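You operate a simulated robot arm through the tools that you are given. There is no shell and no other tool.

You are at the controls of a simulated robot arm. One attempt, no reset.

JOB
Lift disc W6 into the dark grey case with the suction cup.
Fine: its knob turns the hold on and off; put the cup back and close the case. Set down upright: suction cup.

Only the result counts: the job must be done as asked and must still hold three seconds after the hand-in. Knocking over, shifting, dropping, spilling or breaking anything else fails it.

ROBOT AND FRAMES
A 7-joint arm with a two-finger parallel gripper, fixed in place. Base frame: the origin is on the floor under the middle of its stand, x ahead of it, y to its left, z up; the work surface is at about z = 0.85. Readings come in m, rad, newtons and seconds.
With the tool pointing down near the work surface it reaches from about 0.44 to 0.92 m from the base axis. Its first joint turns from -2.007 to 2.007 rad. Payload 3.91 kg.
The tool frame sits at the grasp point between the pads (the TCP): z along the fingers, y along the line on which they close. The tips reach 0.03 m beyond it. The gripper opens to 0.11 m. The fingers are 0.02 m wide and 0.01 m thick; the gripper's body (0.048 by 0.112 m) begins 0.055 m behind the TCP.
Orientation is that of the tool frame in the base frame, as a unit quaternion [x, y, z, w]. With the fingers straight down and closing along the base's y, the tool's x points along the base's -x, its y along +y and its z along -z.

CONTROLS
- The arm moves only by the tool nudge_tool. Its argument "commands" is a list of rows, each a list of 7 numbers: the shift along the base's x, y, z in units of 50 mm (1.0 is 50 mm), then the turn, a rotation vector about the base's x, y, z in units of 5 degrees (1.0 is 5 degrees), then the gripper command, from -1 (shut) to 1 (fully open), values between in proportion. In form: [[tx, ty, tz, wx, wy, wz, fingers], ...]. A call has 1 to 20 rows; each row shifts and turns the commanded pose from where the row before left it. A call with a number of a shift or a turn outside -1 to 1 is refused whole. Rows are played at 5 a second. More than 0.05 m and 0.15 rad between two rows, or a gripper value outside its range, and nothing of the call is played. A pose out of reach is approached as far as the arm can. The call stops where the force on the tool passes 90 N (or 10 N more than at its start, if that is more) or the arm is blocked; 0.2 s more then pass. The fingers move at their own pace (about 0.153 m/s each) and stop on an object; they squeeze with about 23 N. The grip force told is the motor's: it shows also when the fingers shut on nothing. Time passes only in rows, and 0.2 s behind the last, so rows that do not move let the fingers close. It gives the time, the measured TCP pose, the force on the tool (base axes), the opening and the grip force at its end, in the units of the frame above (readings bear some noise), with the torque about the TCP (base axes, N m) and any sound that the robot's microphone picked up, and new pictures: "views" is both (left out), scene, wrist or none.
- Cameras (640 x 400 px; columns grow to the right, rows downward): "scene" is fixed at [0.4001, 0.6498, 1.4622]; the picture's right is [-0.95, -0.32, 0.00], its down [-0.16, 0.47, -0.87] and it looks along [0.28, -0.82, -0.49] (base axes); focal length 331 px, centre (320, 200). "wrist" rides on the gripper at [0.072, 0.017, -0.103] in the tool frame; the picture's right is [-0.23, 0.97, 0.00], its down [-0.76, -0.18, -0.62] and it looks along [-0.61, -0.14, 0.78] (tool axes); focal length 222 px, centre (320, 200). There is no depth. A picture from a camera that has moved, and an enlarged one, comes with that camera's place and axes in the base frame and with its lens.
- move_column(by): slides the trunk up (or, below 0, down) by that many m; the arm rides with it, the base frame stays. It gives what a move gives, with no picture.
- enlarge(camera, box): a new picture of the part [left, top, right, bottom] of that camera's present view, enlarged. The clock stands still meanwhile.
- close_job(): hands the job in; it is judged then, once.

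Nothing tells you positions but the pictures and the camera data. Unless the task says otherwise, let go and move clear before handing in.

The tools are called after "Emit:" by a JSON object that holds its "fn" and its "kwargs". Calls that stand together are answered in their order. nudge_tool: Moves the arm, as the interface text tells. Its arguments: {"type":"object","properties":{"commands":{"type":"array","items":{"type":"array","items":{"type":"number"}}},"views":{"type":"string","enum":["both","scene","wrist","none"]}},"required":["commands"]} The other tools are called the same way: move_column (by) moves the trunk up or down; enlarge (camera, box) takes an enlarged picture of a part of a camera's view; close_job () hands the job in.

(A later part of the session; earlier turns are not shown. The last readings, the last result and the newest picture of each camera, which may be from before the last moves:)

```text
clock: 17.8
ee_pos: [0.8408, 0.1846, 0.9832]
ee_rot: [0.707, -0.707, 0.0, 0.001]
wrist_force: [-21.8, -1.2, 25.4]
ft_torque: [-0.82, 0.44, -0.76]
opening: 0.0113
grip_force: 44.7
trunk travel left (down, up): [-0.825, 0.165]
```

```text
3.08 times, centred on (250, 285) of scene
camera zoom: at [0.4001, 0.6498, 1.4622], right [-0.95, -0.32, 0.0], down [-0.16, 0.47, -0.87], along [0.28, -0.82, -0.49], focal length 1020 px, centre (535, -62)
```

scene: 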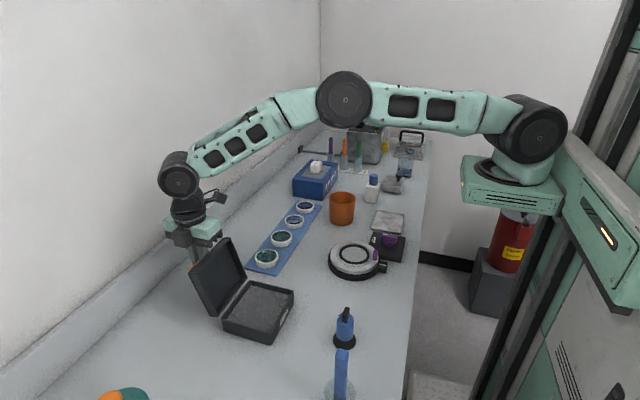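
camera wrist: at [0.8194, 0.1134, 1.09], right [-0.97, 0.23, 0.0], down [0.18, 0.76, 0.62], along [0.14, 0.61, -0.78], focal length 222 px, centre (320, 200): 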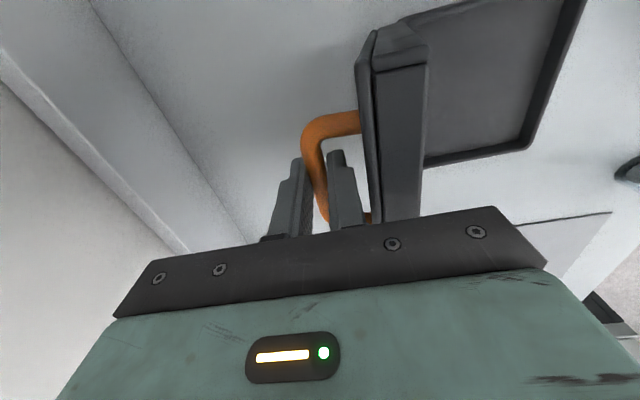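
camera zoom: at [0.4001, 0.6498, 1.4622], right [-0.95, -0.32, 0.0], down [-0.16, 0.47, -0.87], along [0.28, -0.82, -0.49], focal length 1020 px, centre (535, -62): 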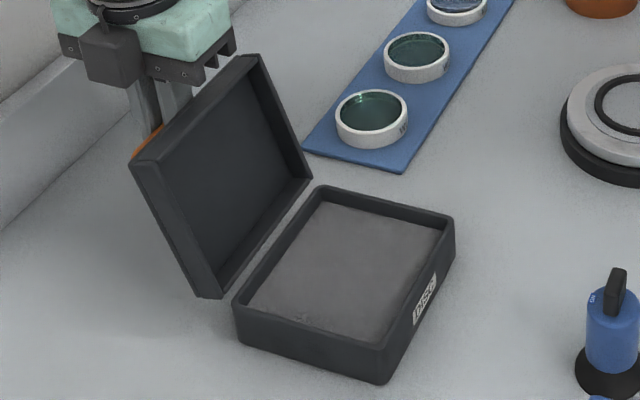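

I've reached the hinge stop at about 107°, so the lid leans safely back. I'll ease off slightly, open the fingers just a little and rise straight out.

Emit:
{"fn": "nudge_tool", "kwargs": {"commands": [[-0.1, 0, 0.1, 0, 0, 0, -1], [0, 0, 0, 0, 0, 0, -1], [0, 0, 0, 0, 0, 0, -0.69], [0, 0, 0, 0, 0, 0, -0.69]]}}

Emit:
{"fn": "enlarge", "kwargs": {"camera": "wrist", "box": [240, 80, 460, 240]}}

Emit:
{"fn": "enlarge", "kwargs": {"camera": "scene", "box": [190, 220, 310, 350]}}

```text
clock: 18.8
ee_pos: [0.8386, 0.1851, 0.9866]
ee_rot: [0.707, -0.707, 0.0, 0.0]
wrist_force: [0.5, -0.4, -0.5]
ft_torque: [0.0, 0.02, -0.01]
opening: 0.0171
grip_force: 0.1
trunk travel left (down, up): [-0.825, 0.165]
camera wrist: at [0.8216, 0.113, 1.0883], right [-0.97, 0.23, 0.0], down [0.18, 0.76, 0.62], along [0.14, 0.61, -0.78], focal length 222 px, centre (320, 200)
```

scene: 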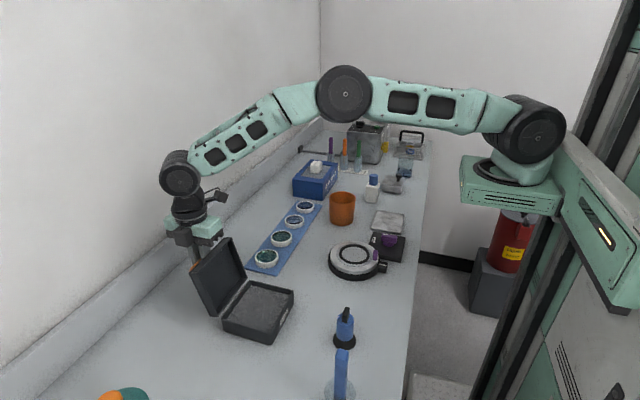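
wrist: 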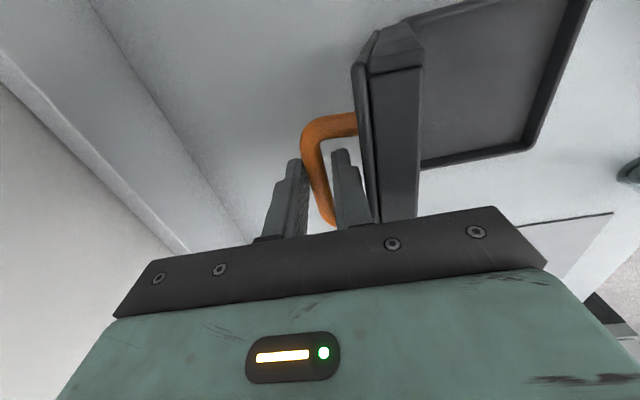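

```text
2.50 times, centred on (350, 160) of wrist
camera zoom: at [0.8216, 0.113, 1.0883], right [-0.97, 0.23, 0.0], down [0.18, 0.76, 0.62], along [0.14, 0.61, -0.78], focal length 555 px, centre (245, 300)
```

zoom: 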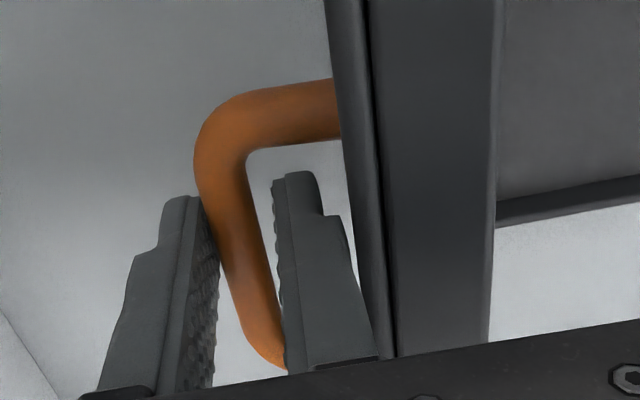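

```text
3.08 times, centred on (250, 285) of scene
camera zoom: at [0.4001, 0.6498, 1.4622], right [-0.95, -0.32, 0.0], down [-0.16, 0.47, -0.87], along [0.28, -0.82, -0.49], focal length 1020 px, centre (535, -62)
```

zoom: 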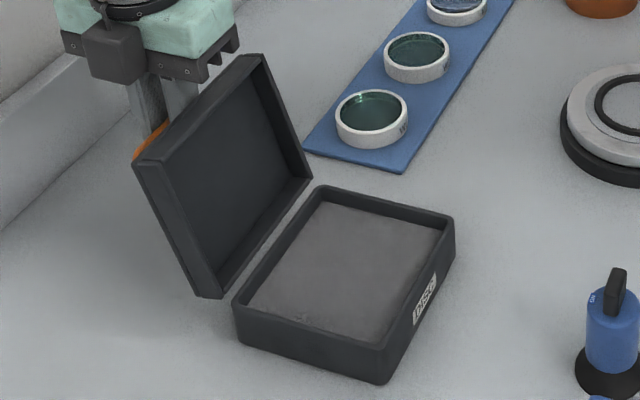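

The bar is free between the fingers. Rising straight up now.

Emit:
{"fn": "nudge_tool", "kwargs": {"commands": [[0, 0, 0.2, 0, 0, 0, -0.69], [0, 0, 0.4, 0, 0, 0, -0.69], [0, 0, 0.6, 0, 0, 0, -0.69], [0, 0, 0.8, 0, 0, 0, -0.69], [0, 0, 0, 0, 0, 0, -0.69]]}}

Emit:
{"fn": "enlarge", "kwargs": {"camera": "scene", "box": [190, 220, 310, 350]}}

```text
clock: 20.0
ee_pos: [0.8376, 0.185, 1.0868]
ee_rot: [-0.707, 0.707, 0.0, -0.001]
wrist_force: [-0.1, 0.1, -0.1]
ft_torque: [0.01, -0.01, 0.0]
opening: 0.0171
grip_force: 0.0
trunk travel left (down, up): [-0.825, 0.165]
camera wrist: at [0.8214, 0.113, 1.1892], right [-0.97, 0.23, 0.0], down [0.18, 0.76, 0.62], along [0.14, 0.61, -0.78], focal length 222 px, centre (320, 200)
```

scene: 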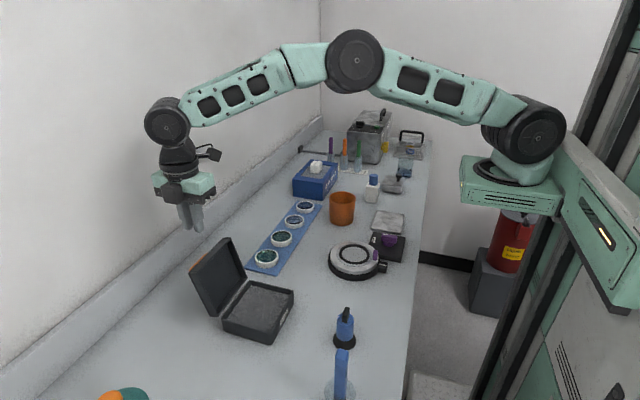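
wrist: 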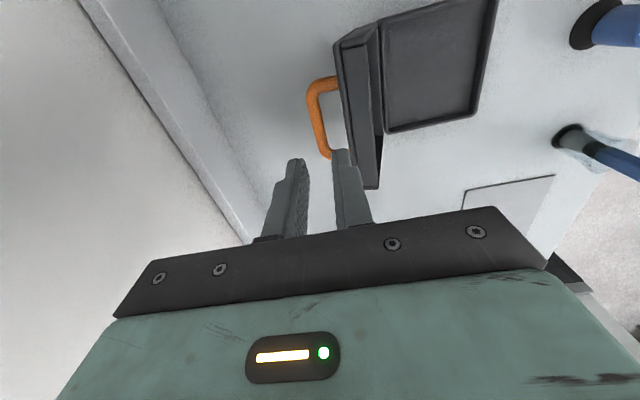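

```text
3.08 times, centred on (250, 285) of scene
camera zoom: at [0.4001, 0.6498, 1.4622], right [-0.95, -0.32, 0.0], down [-0.16, 0.47, -0.87], along [0.28, -0.82, -0.49], focal length 1020 px, centre (535, -62)
```

zoom: 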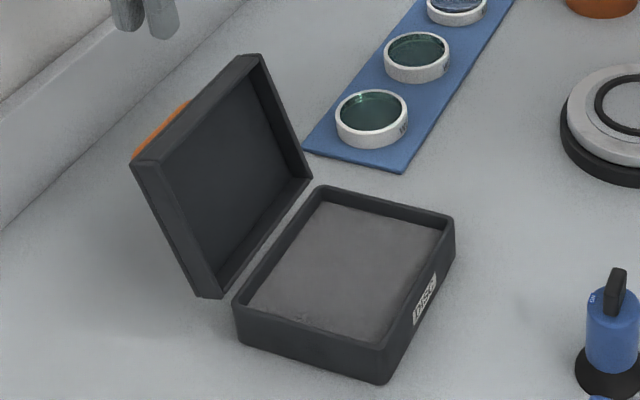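

The lid stays open on its own. Now I'll cross over to the suction cup near (0.499, 0.191) at a safe height.

Emit:
{"fn": "nudge_tool", "kwargs": {"commands": [[-0.3, 0, 0.4, 0, 0, 0, 0], [-0.9, 0.01, 0, 0, 0, 0, 0], [-0.9, 0.01, 0, 0, 0, 0, 0], [-0.9, 0.01, 0, 0, 0, 0, 0], [-0.9, 0.01, 0, 0, 0, 0, 0], [-0.9, 0.01, 0, 0, 0, 0, 0], [-0.9, 0.01, 0, 0, 0, 0, 0], [-0.8, 0.02, -0.4, 0, 0, 0, 0], [-0.28, 0.02, -0.2, 0, 0, 0, 0], [0, 0, 0, 0, 0, 0, 0]]}}

Emit:
{"fn": "enlarge", "kwargs": {"camera": "wrist", "box": [230, 40, 430, 200]}}

Emit:
{"fn": "enlarge", "kwargs": {"camera": "scene", "box": [290, 230, 400, 360]}}

```text
clock: 22.2
ee_pos: [0.499, 0.191, 1.0789]
ee_rot: [-0.707, 0.707, 0.0, 0.0]
wrist_force: [0.5, 0.1, -0.5]
ft_torque: [0.0, 0.01, -0.01]
opening: 0.0553
grip_force: 0.3
trunk travel left (down, up): [-0.825, 0.165]
camera wrist: at [0.4815, 0.1189, 1.1807], right [-0.97, 0.23, 0.0], down [0.18, 0.76, 0.62], along [0.14, 0.61, -0.78], focal length 222 px, centre (320, 200)
```

scene: 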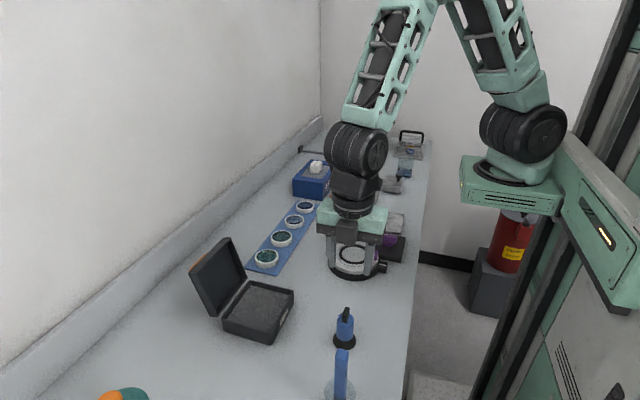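
wrist: 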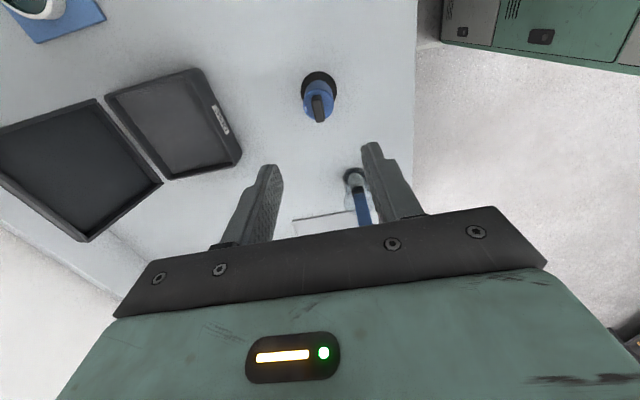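

```text
2.50 times, centred on (330, 120) of wrist
camera zoom: at [0.4815, 0.1189, 1.1807], right [-0.97, 0.23, 0.0], down [0.18, 0.76, 0.62], along [0.14, 0.61, -0.78], focal length 555 px, centre (295, 400)
```

zoom: 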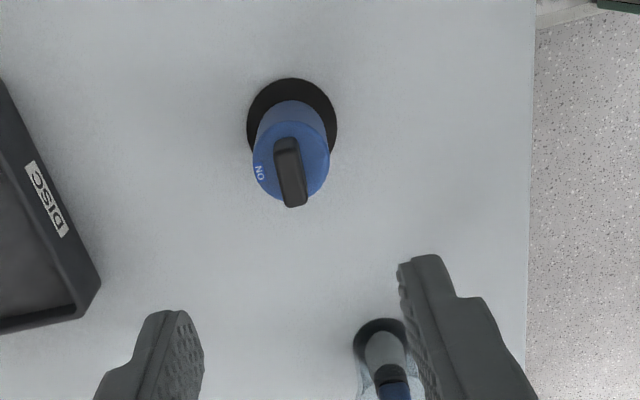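

```text
3.08 times, centred on (345, 295) of scene
camera zoom: at [0.4001, 0.6498, 1.4622], right [-0.95, -0.32, 0.0], down [-0.16, 0.47, -0.87], along [0.28, -0.82, -0.49], focal length 1020 px, centre (243, -92)
```

zoom: 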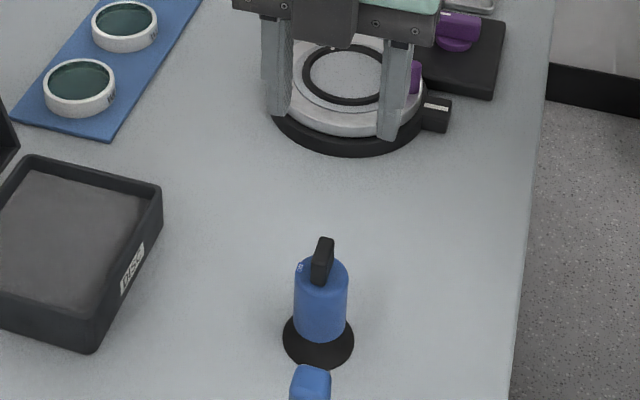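

The wrist view puts the cup at about (0.4995, 0.189), so the tool is well aligned above it. I'll go down around the body with the fingers wide enough to clear the knob.

Emit:
{"fn": "nudge_tool", "kwargs": {"commands": [[0, -0.03, -0.7, 0, 0, 0, 0.2], [0, 0, -0.7, 0, 0, 0, 0.2], [0, 0, -0.7, 0, 0, 0, 0.2], [0, 0, -0.6, 0, 0, 0, 0.2], [0, 0, -0.3, 0, 0, 0, 0.2], [0, 0, 0, 0, 0, 0, 0.2]]}}

Emit:
{"fn": "enlarge", "kwargs": {"camera": "wrist", "box": [230, 60, 430, 240]}}

Emit:
{"fn": "enlarge", "kwargs": {"camera": "scene", "box": [305, 280, 385, 360]}}

```text
clock: 23.6
ee_pos: [0.499, 0.1879, 0.9264]
ee_rot: [0.707, -0.707, 0.0, 0.0]
wrist_force: [0.3, -0.6, -0.7]
ft_torque: [-0.01, -0.02, 0.01]
opening: 0.0658
grip_force: 0.1
trunk travel left (down, up): [-0.825, 0.165]
camera wrist: at [0.4823, 0.1167, 1.0294], right [-0.97, 0.23, 0.0], down [0.18, 0.76, 0.62], along [0.14, 0.61, -0.78], focal length 222 px, centre (320, 200)
```

scene: 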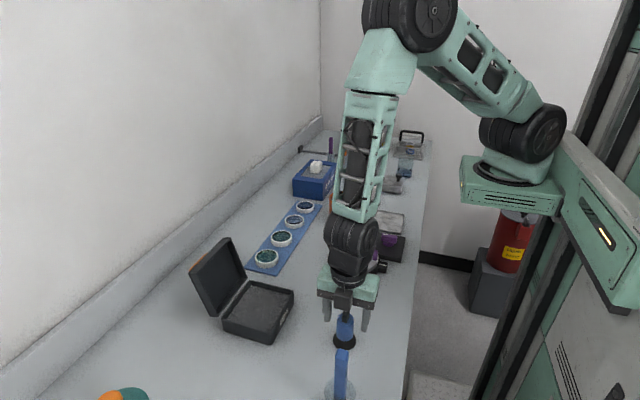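
wrist: 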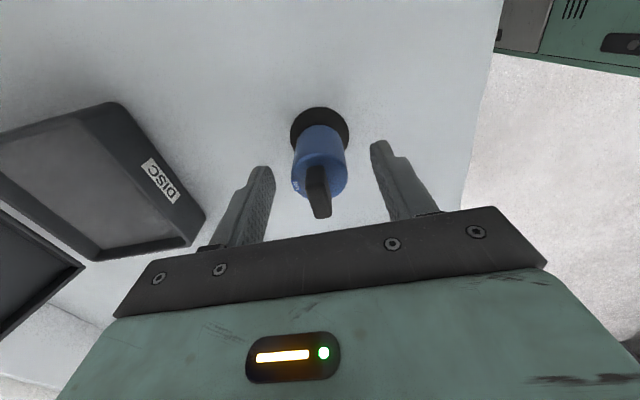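

```text
2.22 times, centred on (330, 150) of wrist
camera zoom: at [0.4823, 0.1167, 1.0294], right [-0.97, 0.23, 0.0], down [0.18, 0.76, 0.62], along [0.14, 0.61, -0.78], focal length 494 px, centre (298, 311)
```

zoom: 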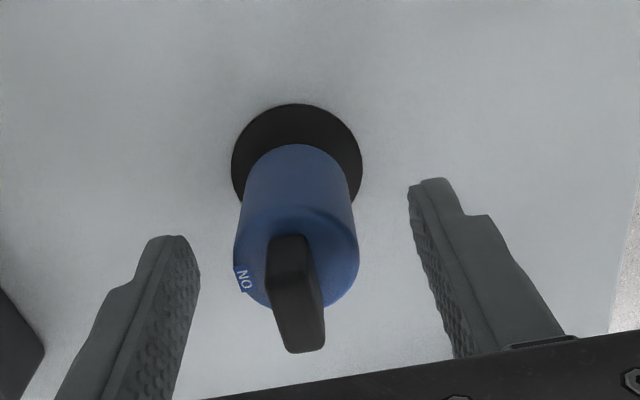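

```text
5.00 times, centred on (345, 320) of scene
camera zoom: at [0.4001, 0.6498, 1.4622], right [-0.95, -0.32, 0.0], down [-0.16, 0.47, -0.87], along [0.28, -0.82, -0.49], focal length 1657 px, centre (195, -400)
```

zoom: 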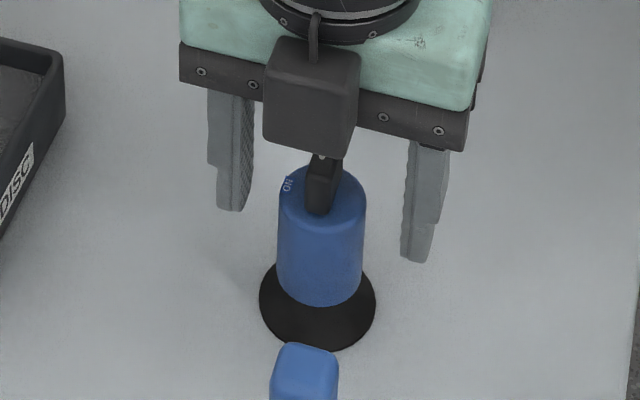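

Alignment is good. Lowering to grip the body and closing.

Emit:
{"fn": "nudge_tool", "kwargs": {"commands": [[0.02, 0.02, -0.36, 0, 0, 0, 0], [0, 0, 0, 0, 0, 0, -0.3], [0, 0, 0, 0, 0, 0, -1], [0, 0, 0, 0, 0, 0, -1], [0, 0, 0, 0, 0, 0, -1]]}}

Emit:
{"fn": "enlarge", "kwargs": {"camera": "wrist", "box": [230, 60, 430, 240]}}

Emit:
{"fn": "enlarge", "kwargs": {"camera": "scene", "box": [305, 280, 385, 360]}}

```text
clock: 24.8
ee_pos: [0.5002, 0.1899, 0.9081]
ee_rot: [0.707, -0.707, 0.001, 0.0]
wrist_force: [0.0, 0.3, -0.1]
ft_torque: [0.07, 0.05, 0.04]
opening: 0.035
grip_force: 22.7
trunk travel left (down, up): [-0.825, 0.165]
camera wrist: at [0.4829, 0.1179, 1.0117], right [-0.97, 0.23, 0.0], down [0.18, 0.76, 0.62], along [0.14, 0.61, -0.78], focal length 222 px, centre (320, 200)
```

scene: 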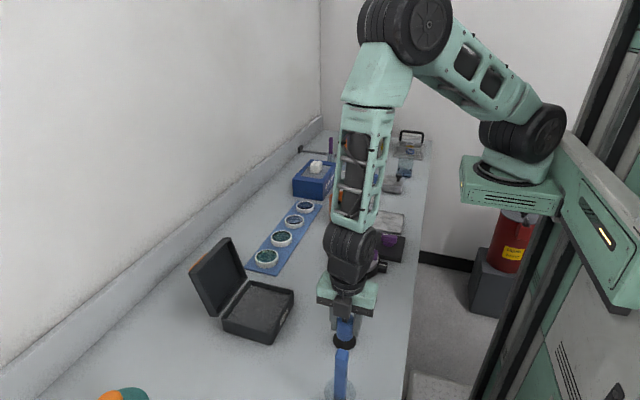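
wrist: 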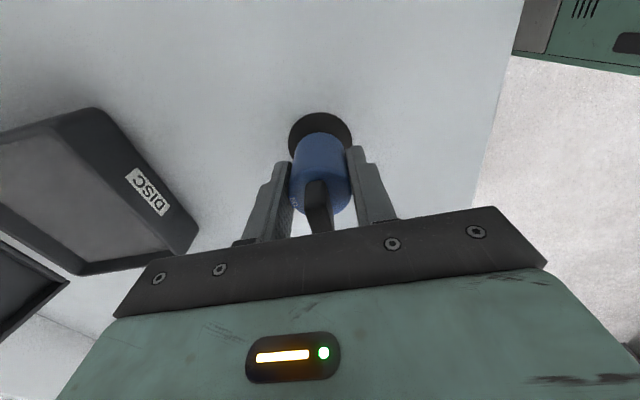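

```text
2.22 times, centred on (330, 150) of wrist
camera zoom: at [0.4829, 0.1179, 1.0117], right [-0.97, 0.23, 0.0], down [0.18, 0.76, 0.62], along [0.14, 0.61, -0.78], focal length 494 px, centre (298, 311)
```

zoom: 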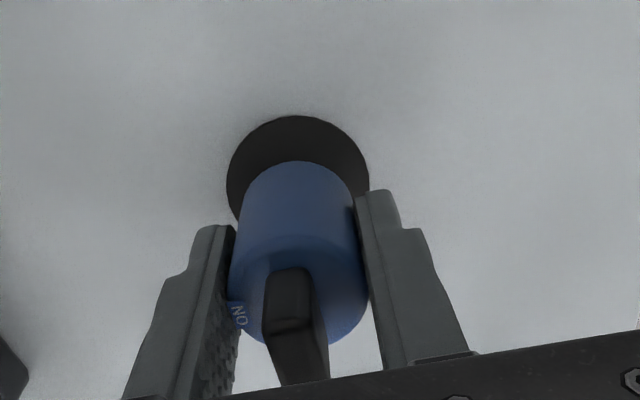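

```text
5.00 times, centred on (345, 320) of scene
camera zoom: at [0.4001, 0.6498, 1.4622], right [-0.95, -0.32, 0.0], down [-0.16, 0.47, -0.87], along [0.28, -0.82, -0.49], focal length 1657 px, centre (195, -400)
```

zoom: 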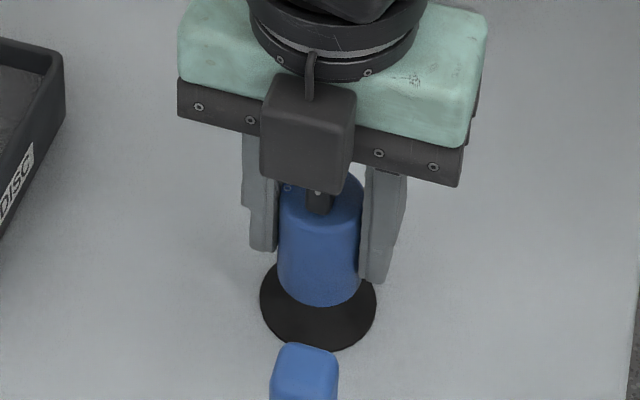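

The cup is gripped with zero net force, and its home is x≈0.500, y≈0.188 with the TCP at z 0.908. I'll lift it, move to y≈0.013, then across to over W6.

Emit:
{"fn": "nudge_tool", "kwargs": {"commands": [[0, 0, 0.3, 0, 0, 0, -1], [0, 0, 0.7, 0, 0, 0, -1], [0, 0, 0.7, 0, 0, 0, -1], [0, 0, 0.7, 0, 0, 0, -1], [0, -0.8, 0, 0, 0, 0, -1], [0, -0.9, 0, 0, 0, 0, -1], [0, -0.9, 0, 0, 0, 0, -1], [0, -0.9, 0, 0, 0, 0, -1], [0.8, 0, 0, 0, 0, 0, -1], [0.9, 0, 0, 0, 0, 0, -1], [0.9, 0, 0, 0, 0, 0, -1], [0.9, 0, 0, 0, 0, 0, -1], [0.9, 0, 0, 0, 0, 0, -1], [0.7, 0, 0, 0, 0, 0, -1], [0.36, 0, 0, 0, 0, 0, -1], [0, 0, 0, 0, 0, 0, -1]]}}

Emit:
{"fn": "enlarge", "kwargs": {"camera": "wrist", "box": [230, 60, 430, 240]}}

Emit:
{"fn": "enlarge", "kwargs": {"camera": "scene", "box": [220, 190, 320, 290]}}

```text
clock: 28.2
ee_pos: [0.7722, 0.0157, 1.0291]
ee_rot: [0.707, -0.707, 0.0, 0.0]
wrist_force: [-0.3, -0.1, -1.0]
ft_torque: [-0.02, -0.02, 0.0]
opening: 0.0
grip_force: 22.8
trunk travel left (down, up): [-0.825, 0.165]
camera wrist: at [0.7557, -0.0577, 1.1318], right [-0.97, 0.23, 0.0], down [0.18, 0.76, 0.62], along [0.14, 0.61, -0.78], focal length 222 px, centre (320, 200)
```

scene: 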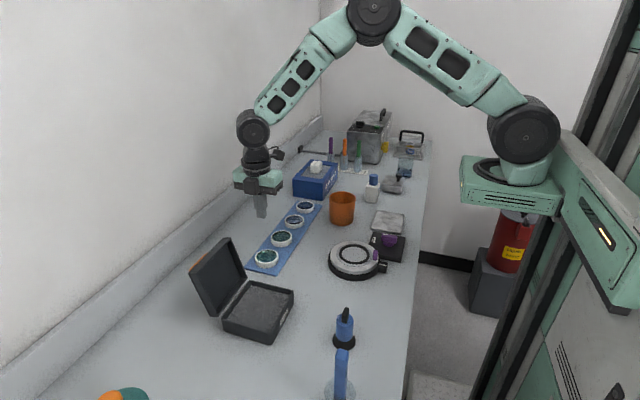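
wrist: 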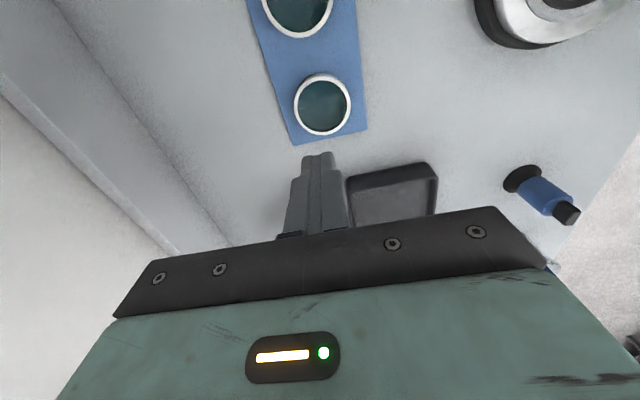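

```text
2.22 times, centred on (330, 150) of wrist
camera zoom: at [0.7557, -0.0577, 1.1318], right [-0.97, 0.23, 0.0], down [0.18, 0.76, 0.62], along [0.14, 0.61, -0.78], focal length 494 px, centre (298, 311)
```

zoom: 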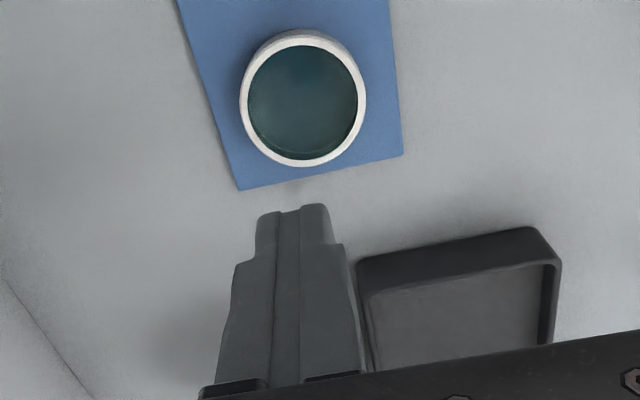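

```text
4.00 times, centred on (270, 240) of scene
camera zoom: at [0.4001, 0.6498, 1.4622], right [-0.95, -0.32, 0.0], down [-0.16, 0.47, -0.87], along [0.28, -0.82, -0.49], focal length 1325 px, centre (520, 40)
```

zoom: 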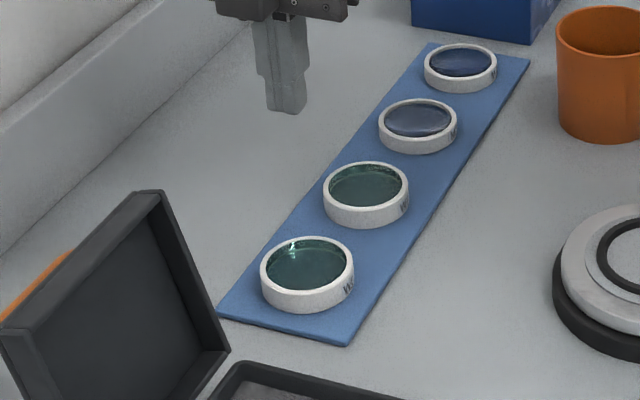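

The opening reads zero: the fingers slipped off the cup as I lifted, and it is still standing at its home. I'll inspect it to see whether it is held to the bench.

Emit:
{"fn": "enlarge", "kwargs": {"camera": "scene", "box": [325, 300, 365, 355]}}

Emit:
{"fn": "enlarge", "kwargs": {"camera": "wrist", "box": [480, 150, 600, 240]}}

Emit:
{"fn": "enlarge", "kwargs": {"camera": "scene", "box": [335, 302, 355, 320]}}

```text
7.27 times, centred on (345, 328) of scene
camera zoom: at [0.4001, 0.6498, 1.4622], right [-0.95, -0.32, 0.0], down [-0.16, 0.47, -0.87], along [0.28, -0.82, -0.49], focal length 2410 px, centre (138, -727)
```

zoom: 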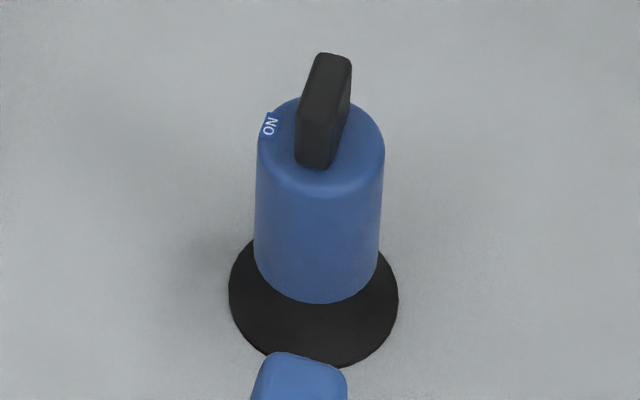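

```text
4.44 times, centred on (540, 195) of wrist
camera zoom: at [0.7557, -0.0577, 1.1318], right [-0.97, 0.23, 0.0], down [0.18, 0.76, 0.62], along [0.14, 0.61, -0.78], focal length 987 px, centre (-658, 222)
```

zoom: 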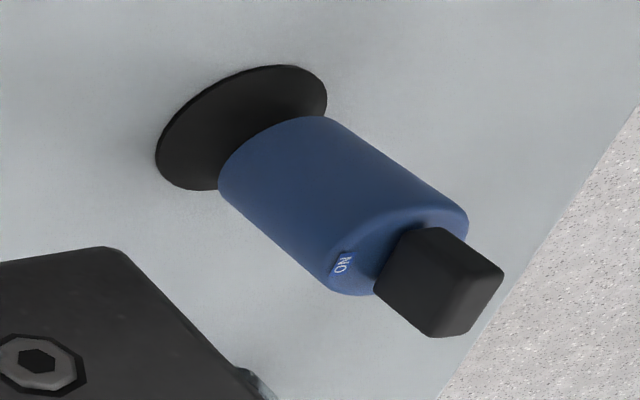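

```text
16.00 times, centred on (345, 311) of scene
camera zoom: at [0.4001, 0.6498, 1.4622], right [-0.95, -0.32, 0.0], down [-0.16, 0.47, -0.87], along [0.28, -0.82, -0.49], focal length 5301 px, centre (-80, -1576)
```

zoom: 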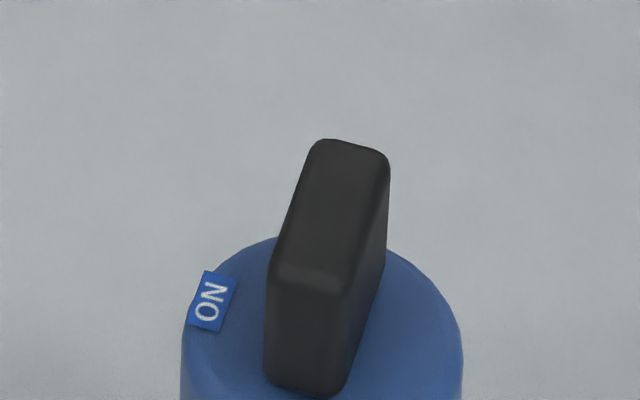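

The cup looks undisturbed, but it didn't come up. I'll go back and try a very slow lift, reading the force, to see whether it is stuck to the bench or the grip slips.

Emit:
{"fn": "nudge_tool", "kwargs": {"commands": [[-0.8, 0, 0.3, 0, 0, 0, -1], [-0.9, 0, 0.3, 0, 0, 0, -1], [-0.9, 0, 0.2, 0, 0, 0, 0], [-0.9, 0, 0, 0, 0, 0, 0], [-0.9, 0, 0, 0, 0, 0, 0], [-0.7, 0, 0, 0, 0, 0, 0], [-0.36, 0, 0, 0, 0, 0, 0.2], [0, 0.8, 0, 0, 0, 0, 0.2], [0, 0.9, 0, 0, 0, 0, 0.2], [0, 0.9, 0, 0, 0, 0, 0.2], [0, 0.9, -0.2, 0, 0, 0, 0.2], [0, -0.02, -0.7, 0, 0, 0, 0.2], [0, 0, -0.8, 0, 0, 0, 0.2], [0, 0, 0, 0, 0, 0, 0.2]]}}

Emit:
{"fn": "enlarge", "kwargs": {"camera": "wrist", "box": [230, 60, 430, 240]}}

Emit:
{"fn": "enlarge", "kwargs": {"camera": "scene", "box": [305, 270, 385, 350]}}

```text
clock: 31.2
ee_pos: [0.5008, 0.1884, 0.9847]
ee_rot: [0.708, -0.707, 0.0, 0.0]
wrist_force: [0.3, -0.8, -0.4]
ft_torque: [0.02, -0.03, 0.04]
opening: 0.0659
grip_force: 0.1
trunk travel left (down, up): [-0.825, 0.165]
camera wrist: at [0.4832, 0.1172, 1.087], right [-0.97, 0.23, 0.0], down [0.18, 0.76, 0.62], along [0.14, 0.61, -0.78], focal length 222 px, centre (320, 200)
```

scene: 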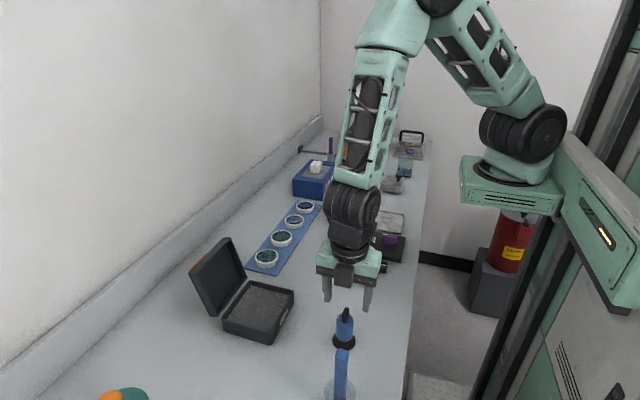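
wrist: 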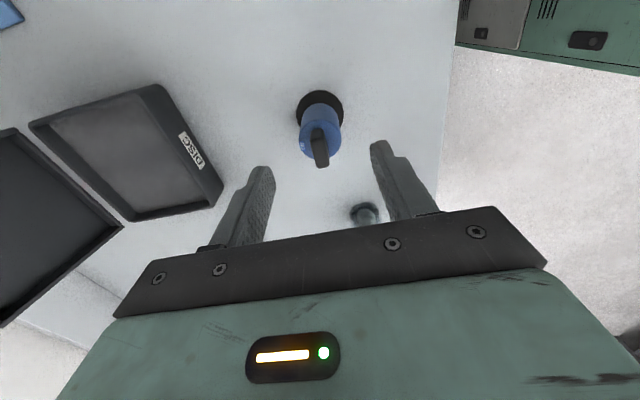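

```text
2.22 times, centred on (330, 150) of wrist
camera zoom: at [0.4832, 0.1172, 1.087], right [-0.97, 0.23, 0.0], down [0.18, 0.76, 0.62], along [0.14, 0.61, -0.78], focal length 494 px, centre (298, 311)
```

zoom: 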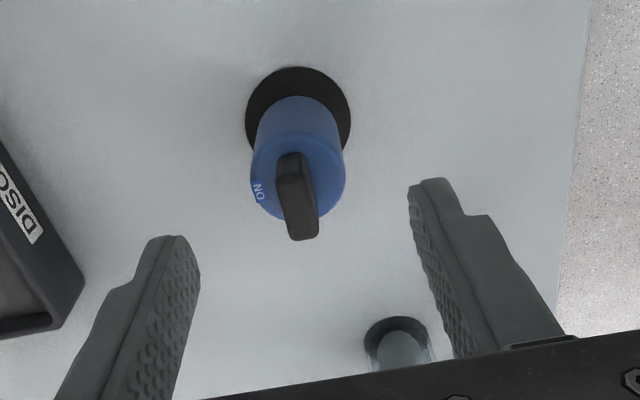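

```text
5.00 times, centred on (345, 310) of scene
camera zoom: at [0.4001, 0.6498, 1.4622], right [-0.95, -0.32, 0.0], down [-0.16, 0.47, -0.87], along [0.28, -0.82, -0.49], focal length 1657 px, centre (195, -350)
```

zoom: 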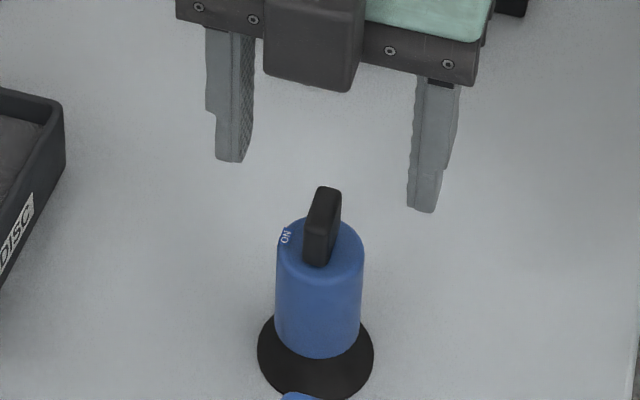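

Emit:
{"fn": "nudge_tool", "kwargs": {"commands": [[0, 0, -0.8, 0, 0, 0, 0.2], [0, 0, -0.79, 0, 0, 0, 0], [0, 0, 0, 0, 0, 0, -0.3], [0, 0, 0, 0, 0, 0, -1], [0, 0, 0, 0, 0, 0, -1], [0, 0, 0, 0, 0, 0, -1]], "views": "none"}}

Emit:
{"fn": "nudge_tool", "kwargs": {"commands": [[0, 0, 0.04, 0, 0, 0, -1], [0, 0, 0, 0, 0, 0, -1]], "views": "none"}}

Emit:
{"fn": "nudge_tool", "kwargs": {"commands": [[0, 0, 0.04, 0, 0, 0, -1], [0, 0, 0, 0, 0, 0, -1]], "views": "scene"}}

Emit:
{"fn": "enlarge", "kwargs": {"camera": "scene", "box": [305, 270, 385, 350]}}

```text
clock: 32.6
ee_pos: [0.4986, 0.1896, 0.9073]
ee_rot: [0.707, -0.707, 0.0, 0.0]
wrist_force: [0.8, 0.8, 0.6]
ft_torque: [0.06, -0.02, -0.02]
opening: 0.0351
grip_force: 22.8
trunk travel left (down, up): [-0.825, 0.165]
```

```text
clock: 33.2
ee_pos: [0.4987, 0.1888, 0.9081]
ee_rot: [0.707, -0.707, 0.0, 0.0]
wrist_force: [-0.6, 0.1, -0.5]
ft_torque: [-0.01, -0.04, 0.0]
opening: 0.035
grip_force: 22.7
trunk travel left (down, up): [-0.825, 0.165]
```

```text
clock: 33.8
ee_pos: [0.4993, 0.1889, 0.9097]
ee_rot: [0.707, -0.707, 0.0, 0.0]
wrist_force: [0.5, -0.2, -2.3]
ft_torque: [-0.03, -0.01, 0.05]
opening: 0.0351
grip_force: 23.0
trunk travel left (down, up): [-0.825, 0.165]
```

scene: 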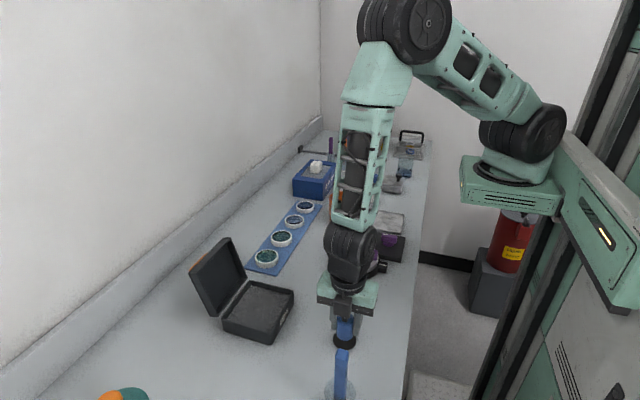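

```text
5.00 times, centred on (345, 310) of scene
camera zoom: at [0.4001, 0.6498, 1.4622], right [-0.95, -0.32, 0.0], down [-0.16, 0.47, -0.87], along [0.28, -0.82, -0.49], focal length 1657 px, centre (195, -350)
```

zoom: 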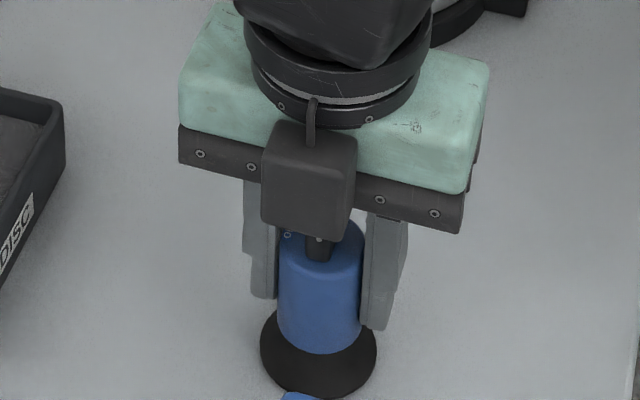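

Emit:
{"fn": "nudge_tool", "kwargs": {"commands": [[0, 0, 0.08, 0, 0, 0, -1], [0, 0, 0, 0, 0, 0, -1]], "views": "none"}}

Emit:
{"fn": "nudge_tool", "kwargs": {"commands": [[0, 0, 0.1, 0, 0, 0, -1], [0, 0, 0, 0, 0, 0, -1]], "views": "both"}}

Emit:
{"fn": "enlarge", "kwargs": {"camera": "scene", "box": [305, 270, 385, 350]}}

Emit:
{"fn": "enlarge", "kwargs": {"camera": "wrist", "box": [230, 60, 430, 240]}}

```text
clock: 34.4
ee_pos: [0.5007, 0.1881, 0.9135]
ee_rot: [0.708, -0.707, 0.0, 0.0]
wrist_force: [0.0, 0.0, -1.8]
ft_torque: [0.01, -0.03, 0.03]
opening: 0.0351
grip_force: 22.9
trunk travel left (down, up): [-0.825, 0.165]
```

```text
clock: 35.0
ee_pos: [0.5, 0.1905, 0.9179]
ee_rot: [0.708, -0.707, 0.0, 0.0]
wrist_force: [-0.1, -0.3, -0.9]
ft_torque: [0.01, 0.0, -0.02]
opening: 0.0352
grip_force: 23.0
trunk travel left (down, up): [-0.825, 0.165]
camera wrist: at [0.483, 0.1179, 1.021], right [-0.97, 0.23, 0.0], down [0.18, 0.76, 0.62], along [0.14, 0.61, -0.78], focal length 222 px, centre (320, 200)
```

scene: 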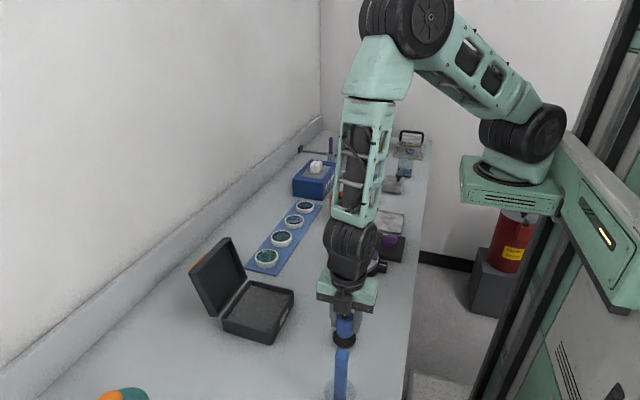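
wrist: 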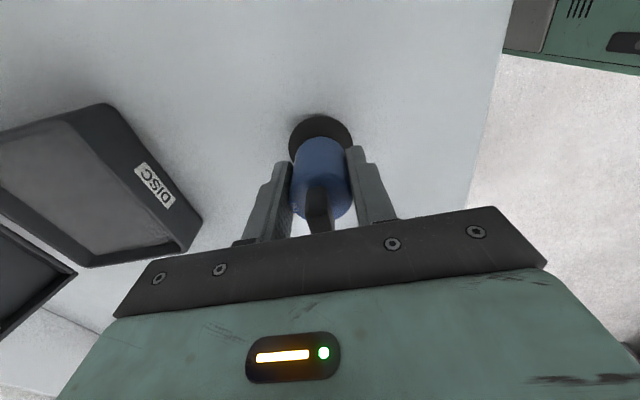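

```text
5.00 times, centred on (345, 310) of scene
camera zoom: at [0.4001, 0.6498, 1.4622], right [-0.95, -0.32, 0.0], down [-0.16, 0.47, -0.87], along [0.28, -0.82, -0.49], focal length 1657 px, centre (195, -350)
```

zoom: 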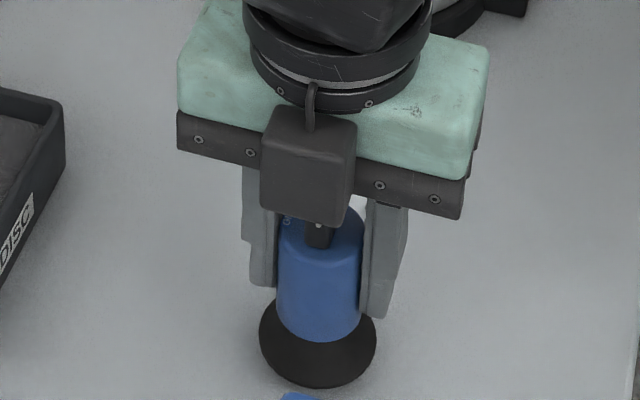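

```text
2.22 times, centred on (330, 150) of wrist
camera zoom: at [0.483, 0.1179, 1.021], right [-0.97, 0.23, 0.0], down [0.18, 0.76, 0.62], along [0.14, 0.61, -0.78], focal length 494 px, centre (298, 311)
```

zoom: 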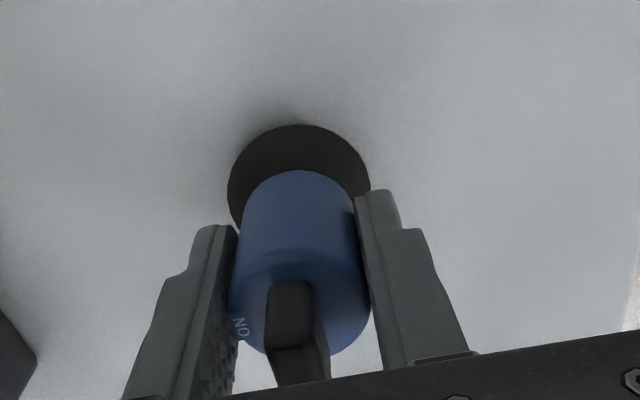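

The cup is rising with the gripper and weighs about 0.15 kg, so the fast start probably caused the slip. I'll continue gently in small steps and check.

Emit:
{"fn": "nudge_tool", "kwargs": {"commands": [[0, 0, 0.05, 0, 0, 0, -1], [0, 0, 0.1, 0, 0, 0, -1], [0, 0, 0.15, 0, 0, 0, -1], [0, 0, 0.15, 0, 0, 0, -1], [0, 0, 0.1, 0, 0, 0, -1], [0, 0, 0.05, 0, 0, 0, -1], [0, 0, 0, 0, 0, 0, -1]]}}

Emit:
{"fn": "enlarge", "kwargs": {"camera": "scene", "box": [305, 250, 385, 350]}}

Emit:
{"fn": "enlarge", "kwargs": {"camera": "wrist", "box": [230, 60, 430, 240]}}

```text
clock: 36.6
ee_pos: [0.4994, 0.1895, 0.9472]
ee_rot: [-0.707, 0.707, 0.0, 0.001]
wrist_force: [-0.1, -0.2, -1.4]
ft_torque: [-0.01, 0.04, 0.01]
opening: 0.0349
grip_force: 22.9
trunk travel left (down, up): [-0.825, 0.165]
camera wrist: at [0.4825, 0.1172, 1.0502], right [-0.97, 0.23, 0.0], down [0.18, 0.76, 0.62], along [0.14, 0.61, -0.78], focal length 222 px, centre (320, 200)
```

scene: 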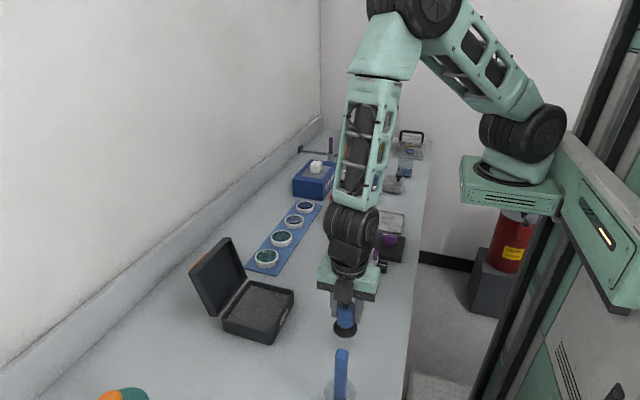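
wrist: 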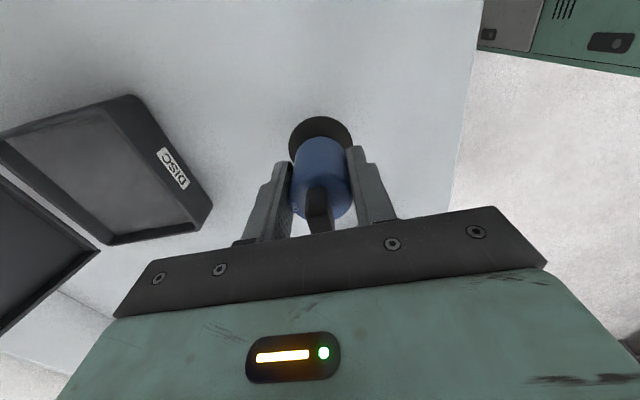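

```text
4.00 times, centred on (345, 300) of scene
camera zoom: at [0.4001, 0.6498, 1.4622], right [-0.95, -0.32, 0.0], down [-0.16, 0.47, -0.87], along [0.28, -0.82, -0.49], focal length 1325 px, centre (220, -200)
```

zoom: 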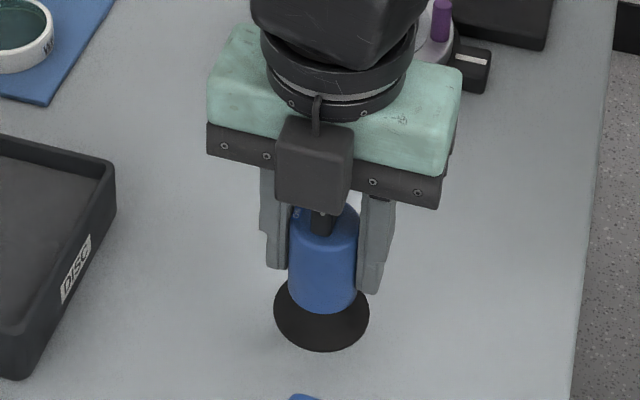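

```text
2.22 times, centred on (330, 150) of wrist
camera zoom: at [0.4825, 0.1172, 1.0502], right [-0.97, 0.23, 0.0], down [0.18, 0.76, 0.62], along [0.14, 0.61, -0.78], focal length 494 px, centre (298, 311)
```

zoom: 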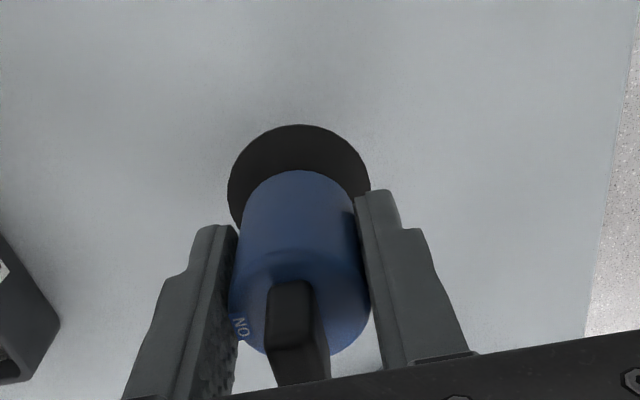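

The hold is secure: the cup hasn't moved in the fingers. I'll carry it with gently ramped motion, up and then toward y≈0.013.

Emit:
{"fn": "nudge_tool", "kwargs": {"commands": [[0, 0, 0.1, 0, 0, 0, -1], [0, 0, 0.2, 0, 0, 0, -1], [0, 0, 0.25, 0, 0, 0, -1], [0, 0, 0.25, 0, 0, 0, -1], [0, 0, 0.16, 0, 0, 0, -1], [0, 0, 0.1, 0, 0, 0, -1], [0, -0.1, 0, 0, 0, 0, -1], [0, -0.2, 0, 0, 0, 0, -1], [0, -0.3, 0, 0, 0, 0, -1], [0, -0.4, 0, 0, 0, 0, -1], [0, -0.4, 0, 0, 0, 0, -1], [0, -0.4, 0, 0, 0, 0, -1], [0, -0.4, 0, 0, 0, 0, -1], [0, -0.4, 0, 0, 0, 0, -1], [0, -0.4, 0, 0, 0, 0, -1], [0, -0.3, 0, 0, 0, 0, -1], [0, -0.15, 0, 0, 0, 0, -1], [0, -0.08, 0, 0, 0, 0, -1], [0, 0, 0, 0, 0, 0, -1]]}}

Emit:
{"fn": "enlarge", "kwargs": {"camera": "wrist", "box": [230, 60, 430, 240]}}

```text
clock: 40.6
ee_pos: [0.4996, 0.0123, 0.9985]
ee_rot: [-0.707, 0.707, 0.0, 0.0]
wrist_force: [0.2, 0.5, -0.9]
ft_torque: [-0.03, 0.0, 0.03]
opening: 0.0352
grip_force: 23.7
trunk travel left (down, up): [-0.825, 0.165]
camera wrist: at [0.4827, -0.0599, 1.102], right [-0.97, 0.23, 0.0], down [0.18, 0.76, 0.62], along [0.14, 0.61, -0.78], focal length 222 px, centre (320, 200)
```

scene: 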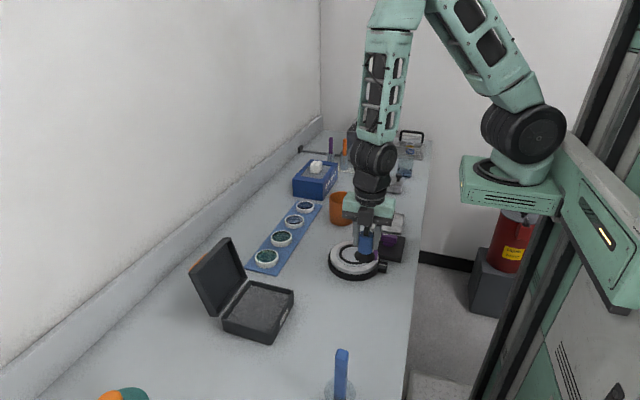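
wrist: 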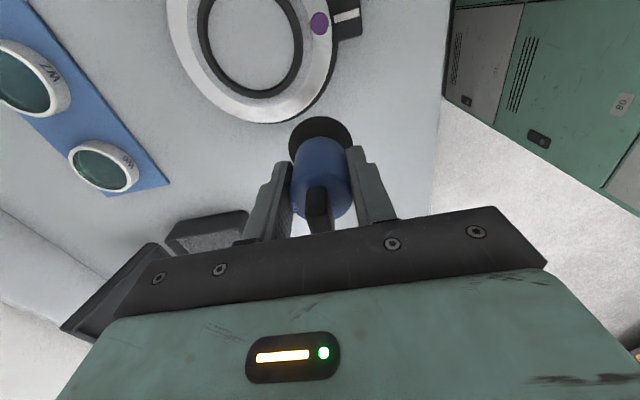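

```text
2.22 times, centred on (330, 150) of wrist
camera zoom: at [0.4827, -0.0599, 1.102], right [-0.97, 0.23, 0.0], down [0.18, 0.76, 0.62], along [0.14, 0.61, -0.78], focal length 494 px, centre (298, 311)
```

zoom: 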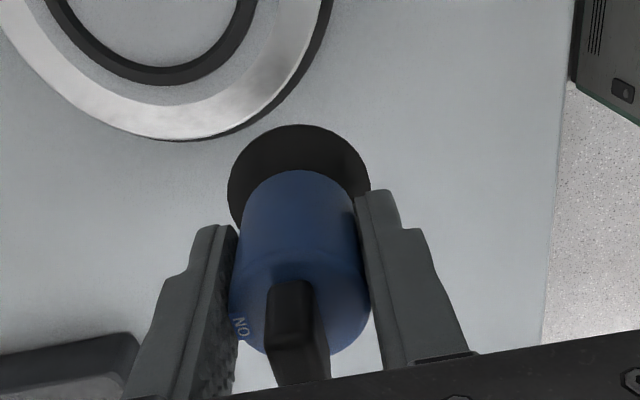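

The cup is still firm in the grip. Now over to W6 along x.

Emit:
{"fn": "nudge_tool", "kwargs": {"commands": [[0.1, 0, 0, 0, 0, 0, -1], [0.2, 0, 0, 0, 0, 0, -1], [0.3, 0, 0, 0, 0, 0, -1], [0.4, 0, 0, 0, 0, 0, -1], [0.4, 0, 0, 0, 0, 0, -1], [0.4, 0, 0, 0, 0, 0, -1], [0.4, 0, 0, 0, 0, 0, -1], [0.4, 0, 0, 0, 0, 0, -1], [0.4, 0, 0, 0, 0, 0, -1], [0.4, 0, 0, 0, 0, 0, -1], [0.4, 0, 0, 0, 0, 0, -1], [0.4, 0, 0, 0, 0, 0, -1], [0.4, 0, 0, 0, 0, 0, -1], [0.4, 0, 0, 0, 0, 0, -1], [0.3, 0, 0, 0, 0, 0, -1], [0.1, 0, 0, 0, 0, 0, -1], [0.06, 0, 0, 0, 0, 0, -1], [0, 0, 0, 0, 0, 0, -1]]}}

Emit:
{"fn": "enlarge", "kwargs": {"camera": "wrist", "box": [230, 60, 430, 240]}}

Emit:
{"fn": "enlarge", "kwargs": {"camera": "scene", "box": [230, 200, 310, 290]}}

```text
clock: 44.4
ee_pos: [0.7734, 0.0116, 0.9992]
ee_rot: [-0.707, 0.707, -0.001, 0.0]
wrist_force: [0.0, 0.0, -1.8]
ft_torque: [0.0, 0.01, -0.01]
opening: 0.035
grip_force: 23.2
trunk travel left (down, up): [-0.825, 0.165]
camera wrist: at [0.7558, -0.0603, 1.1021], right [-0.97, 0.23, 0.0], down [0.18, 0.76, 0.62], along [0.14, 0.61, -0.78], focal length 222 px, centre (320, 200)
```

scene: 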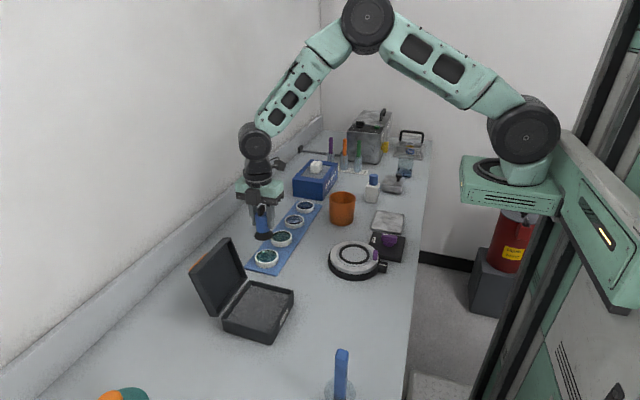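
wrist: 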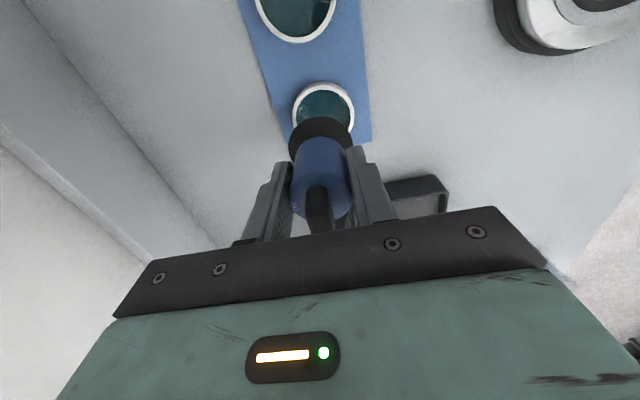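

```text
2.22 times, centred on (330, 150) of wrist
camera zoom: at [0.7558, -0.0603, 1.1021], right [-0.97, 0.23, 0.0], down [0.18, 0.76, 0.62], along [0.14, 0.61, -0.78], focal length 494 px, centre (298, 311)
```

zoom: 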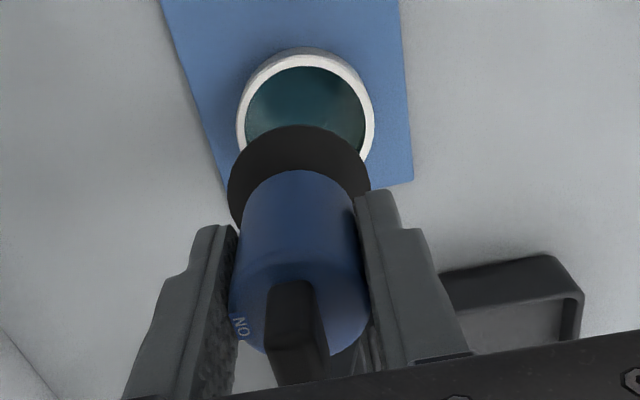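

```text
4.44 times, centred on (270, 245) of scene
camera zoom: at [0.4001, 0.6498, 1.4622], right [-0.95, -0.32, 0.0], down [-0.16, 0.47, -0.87], along [0.28, -0.82, -0.49], focal length 1473 px, centre (542, 0)
```

zoom: 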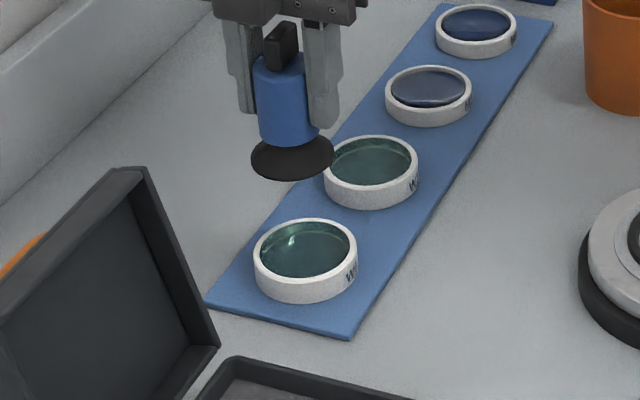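

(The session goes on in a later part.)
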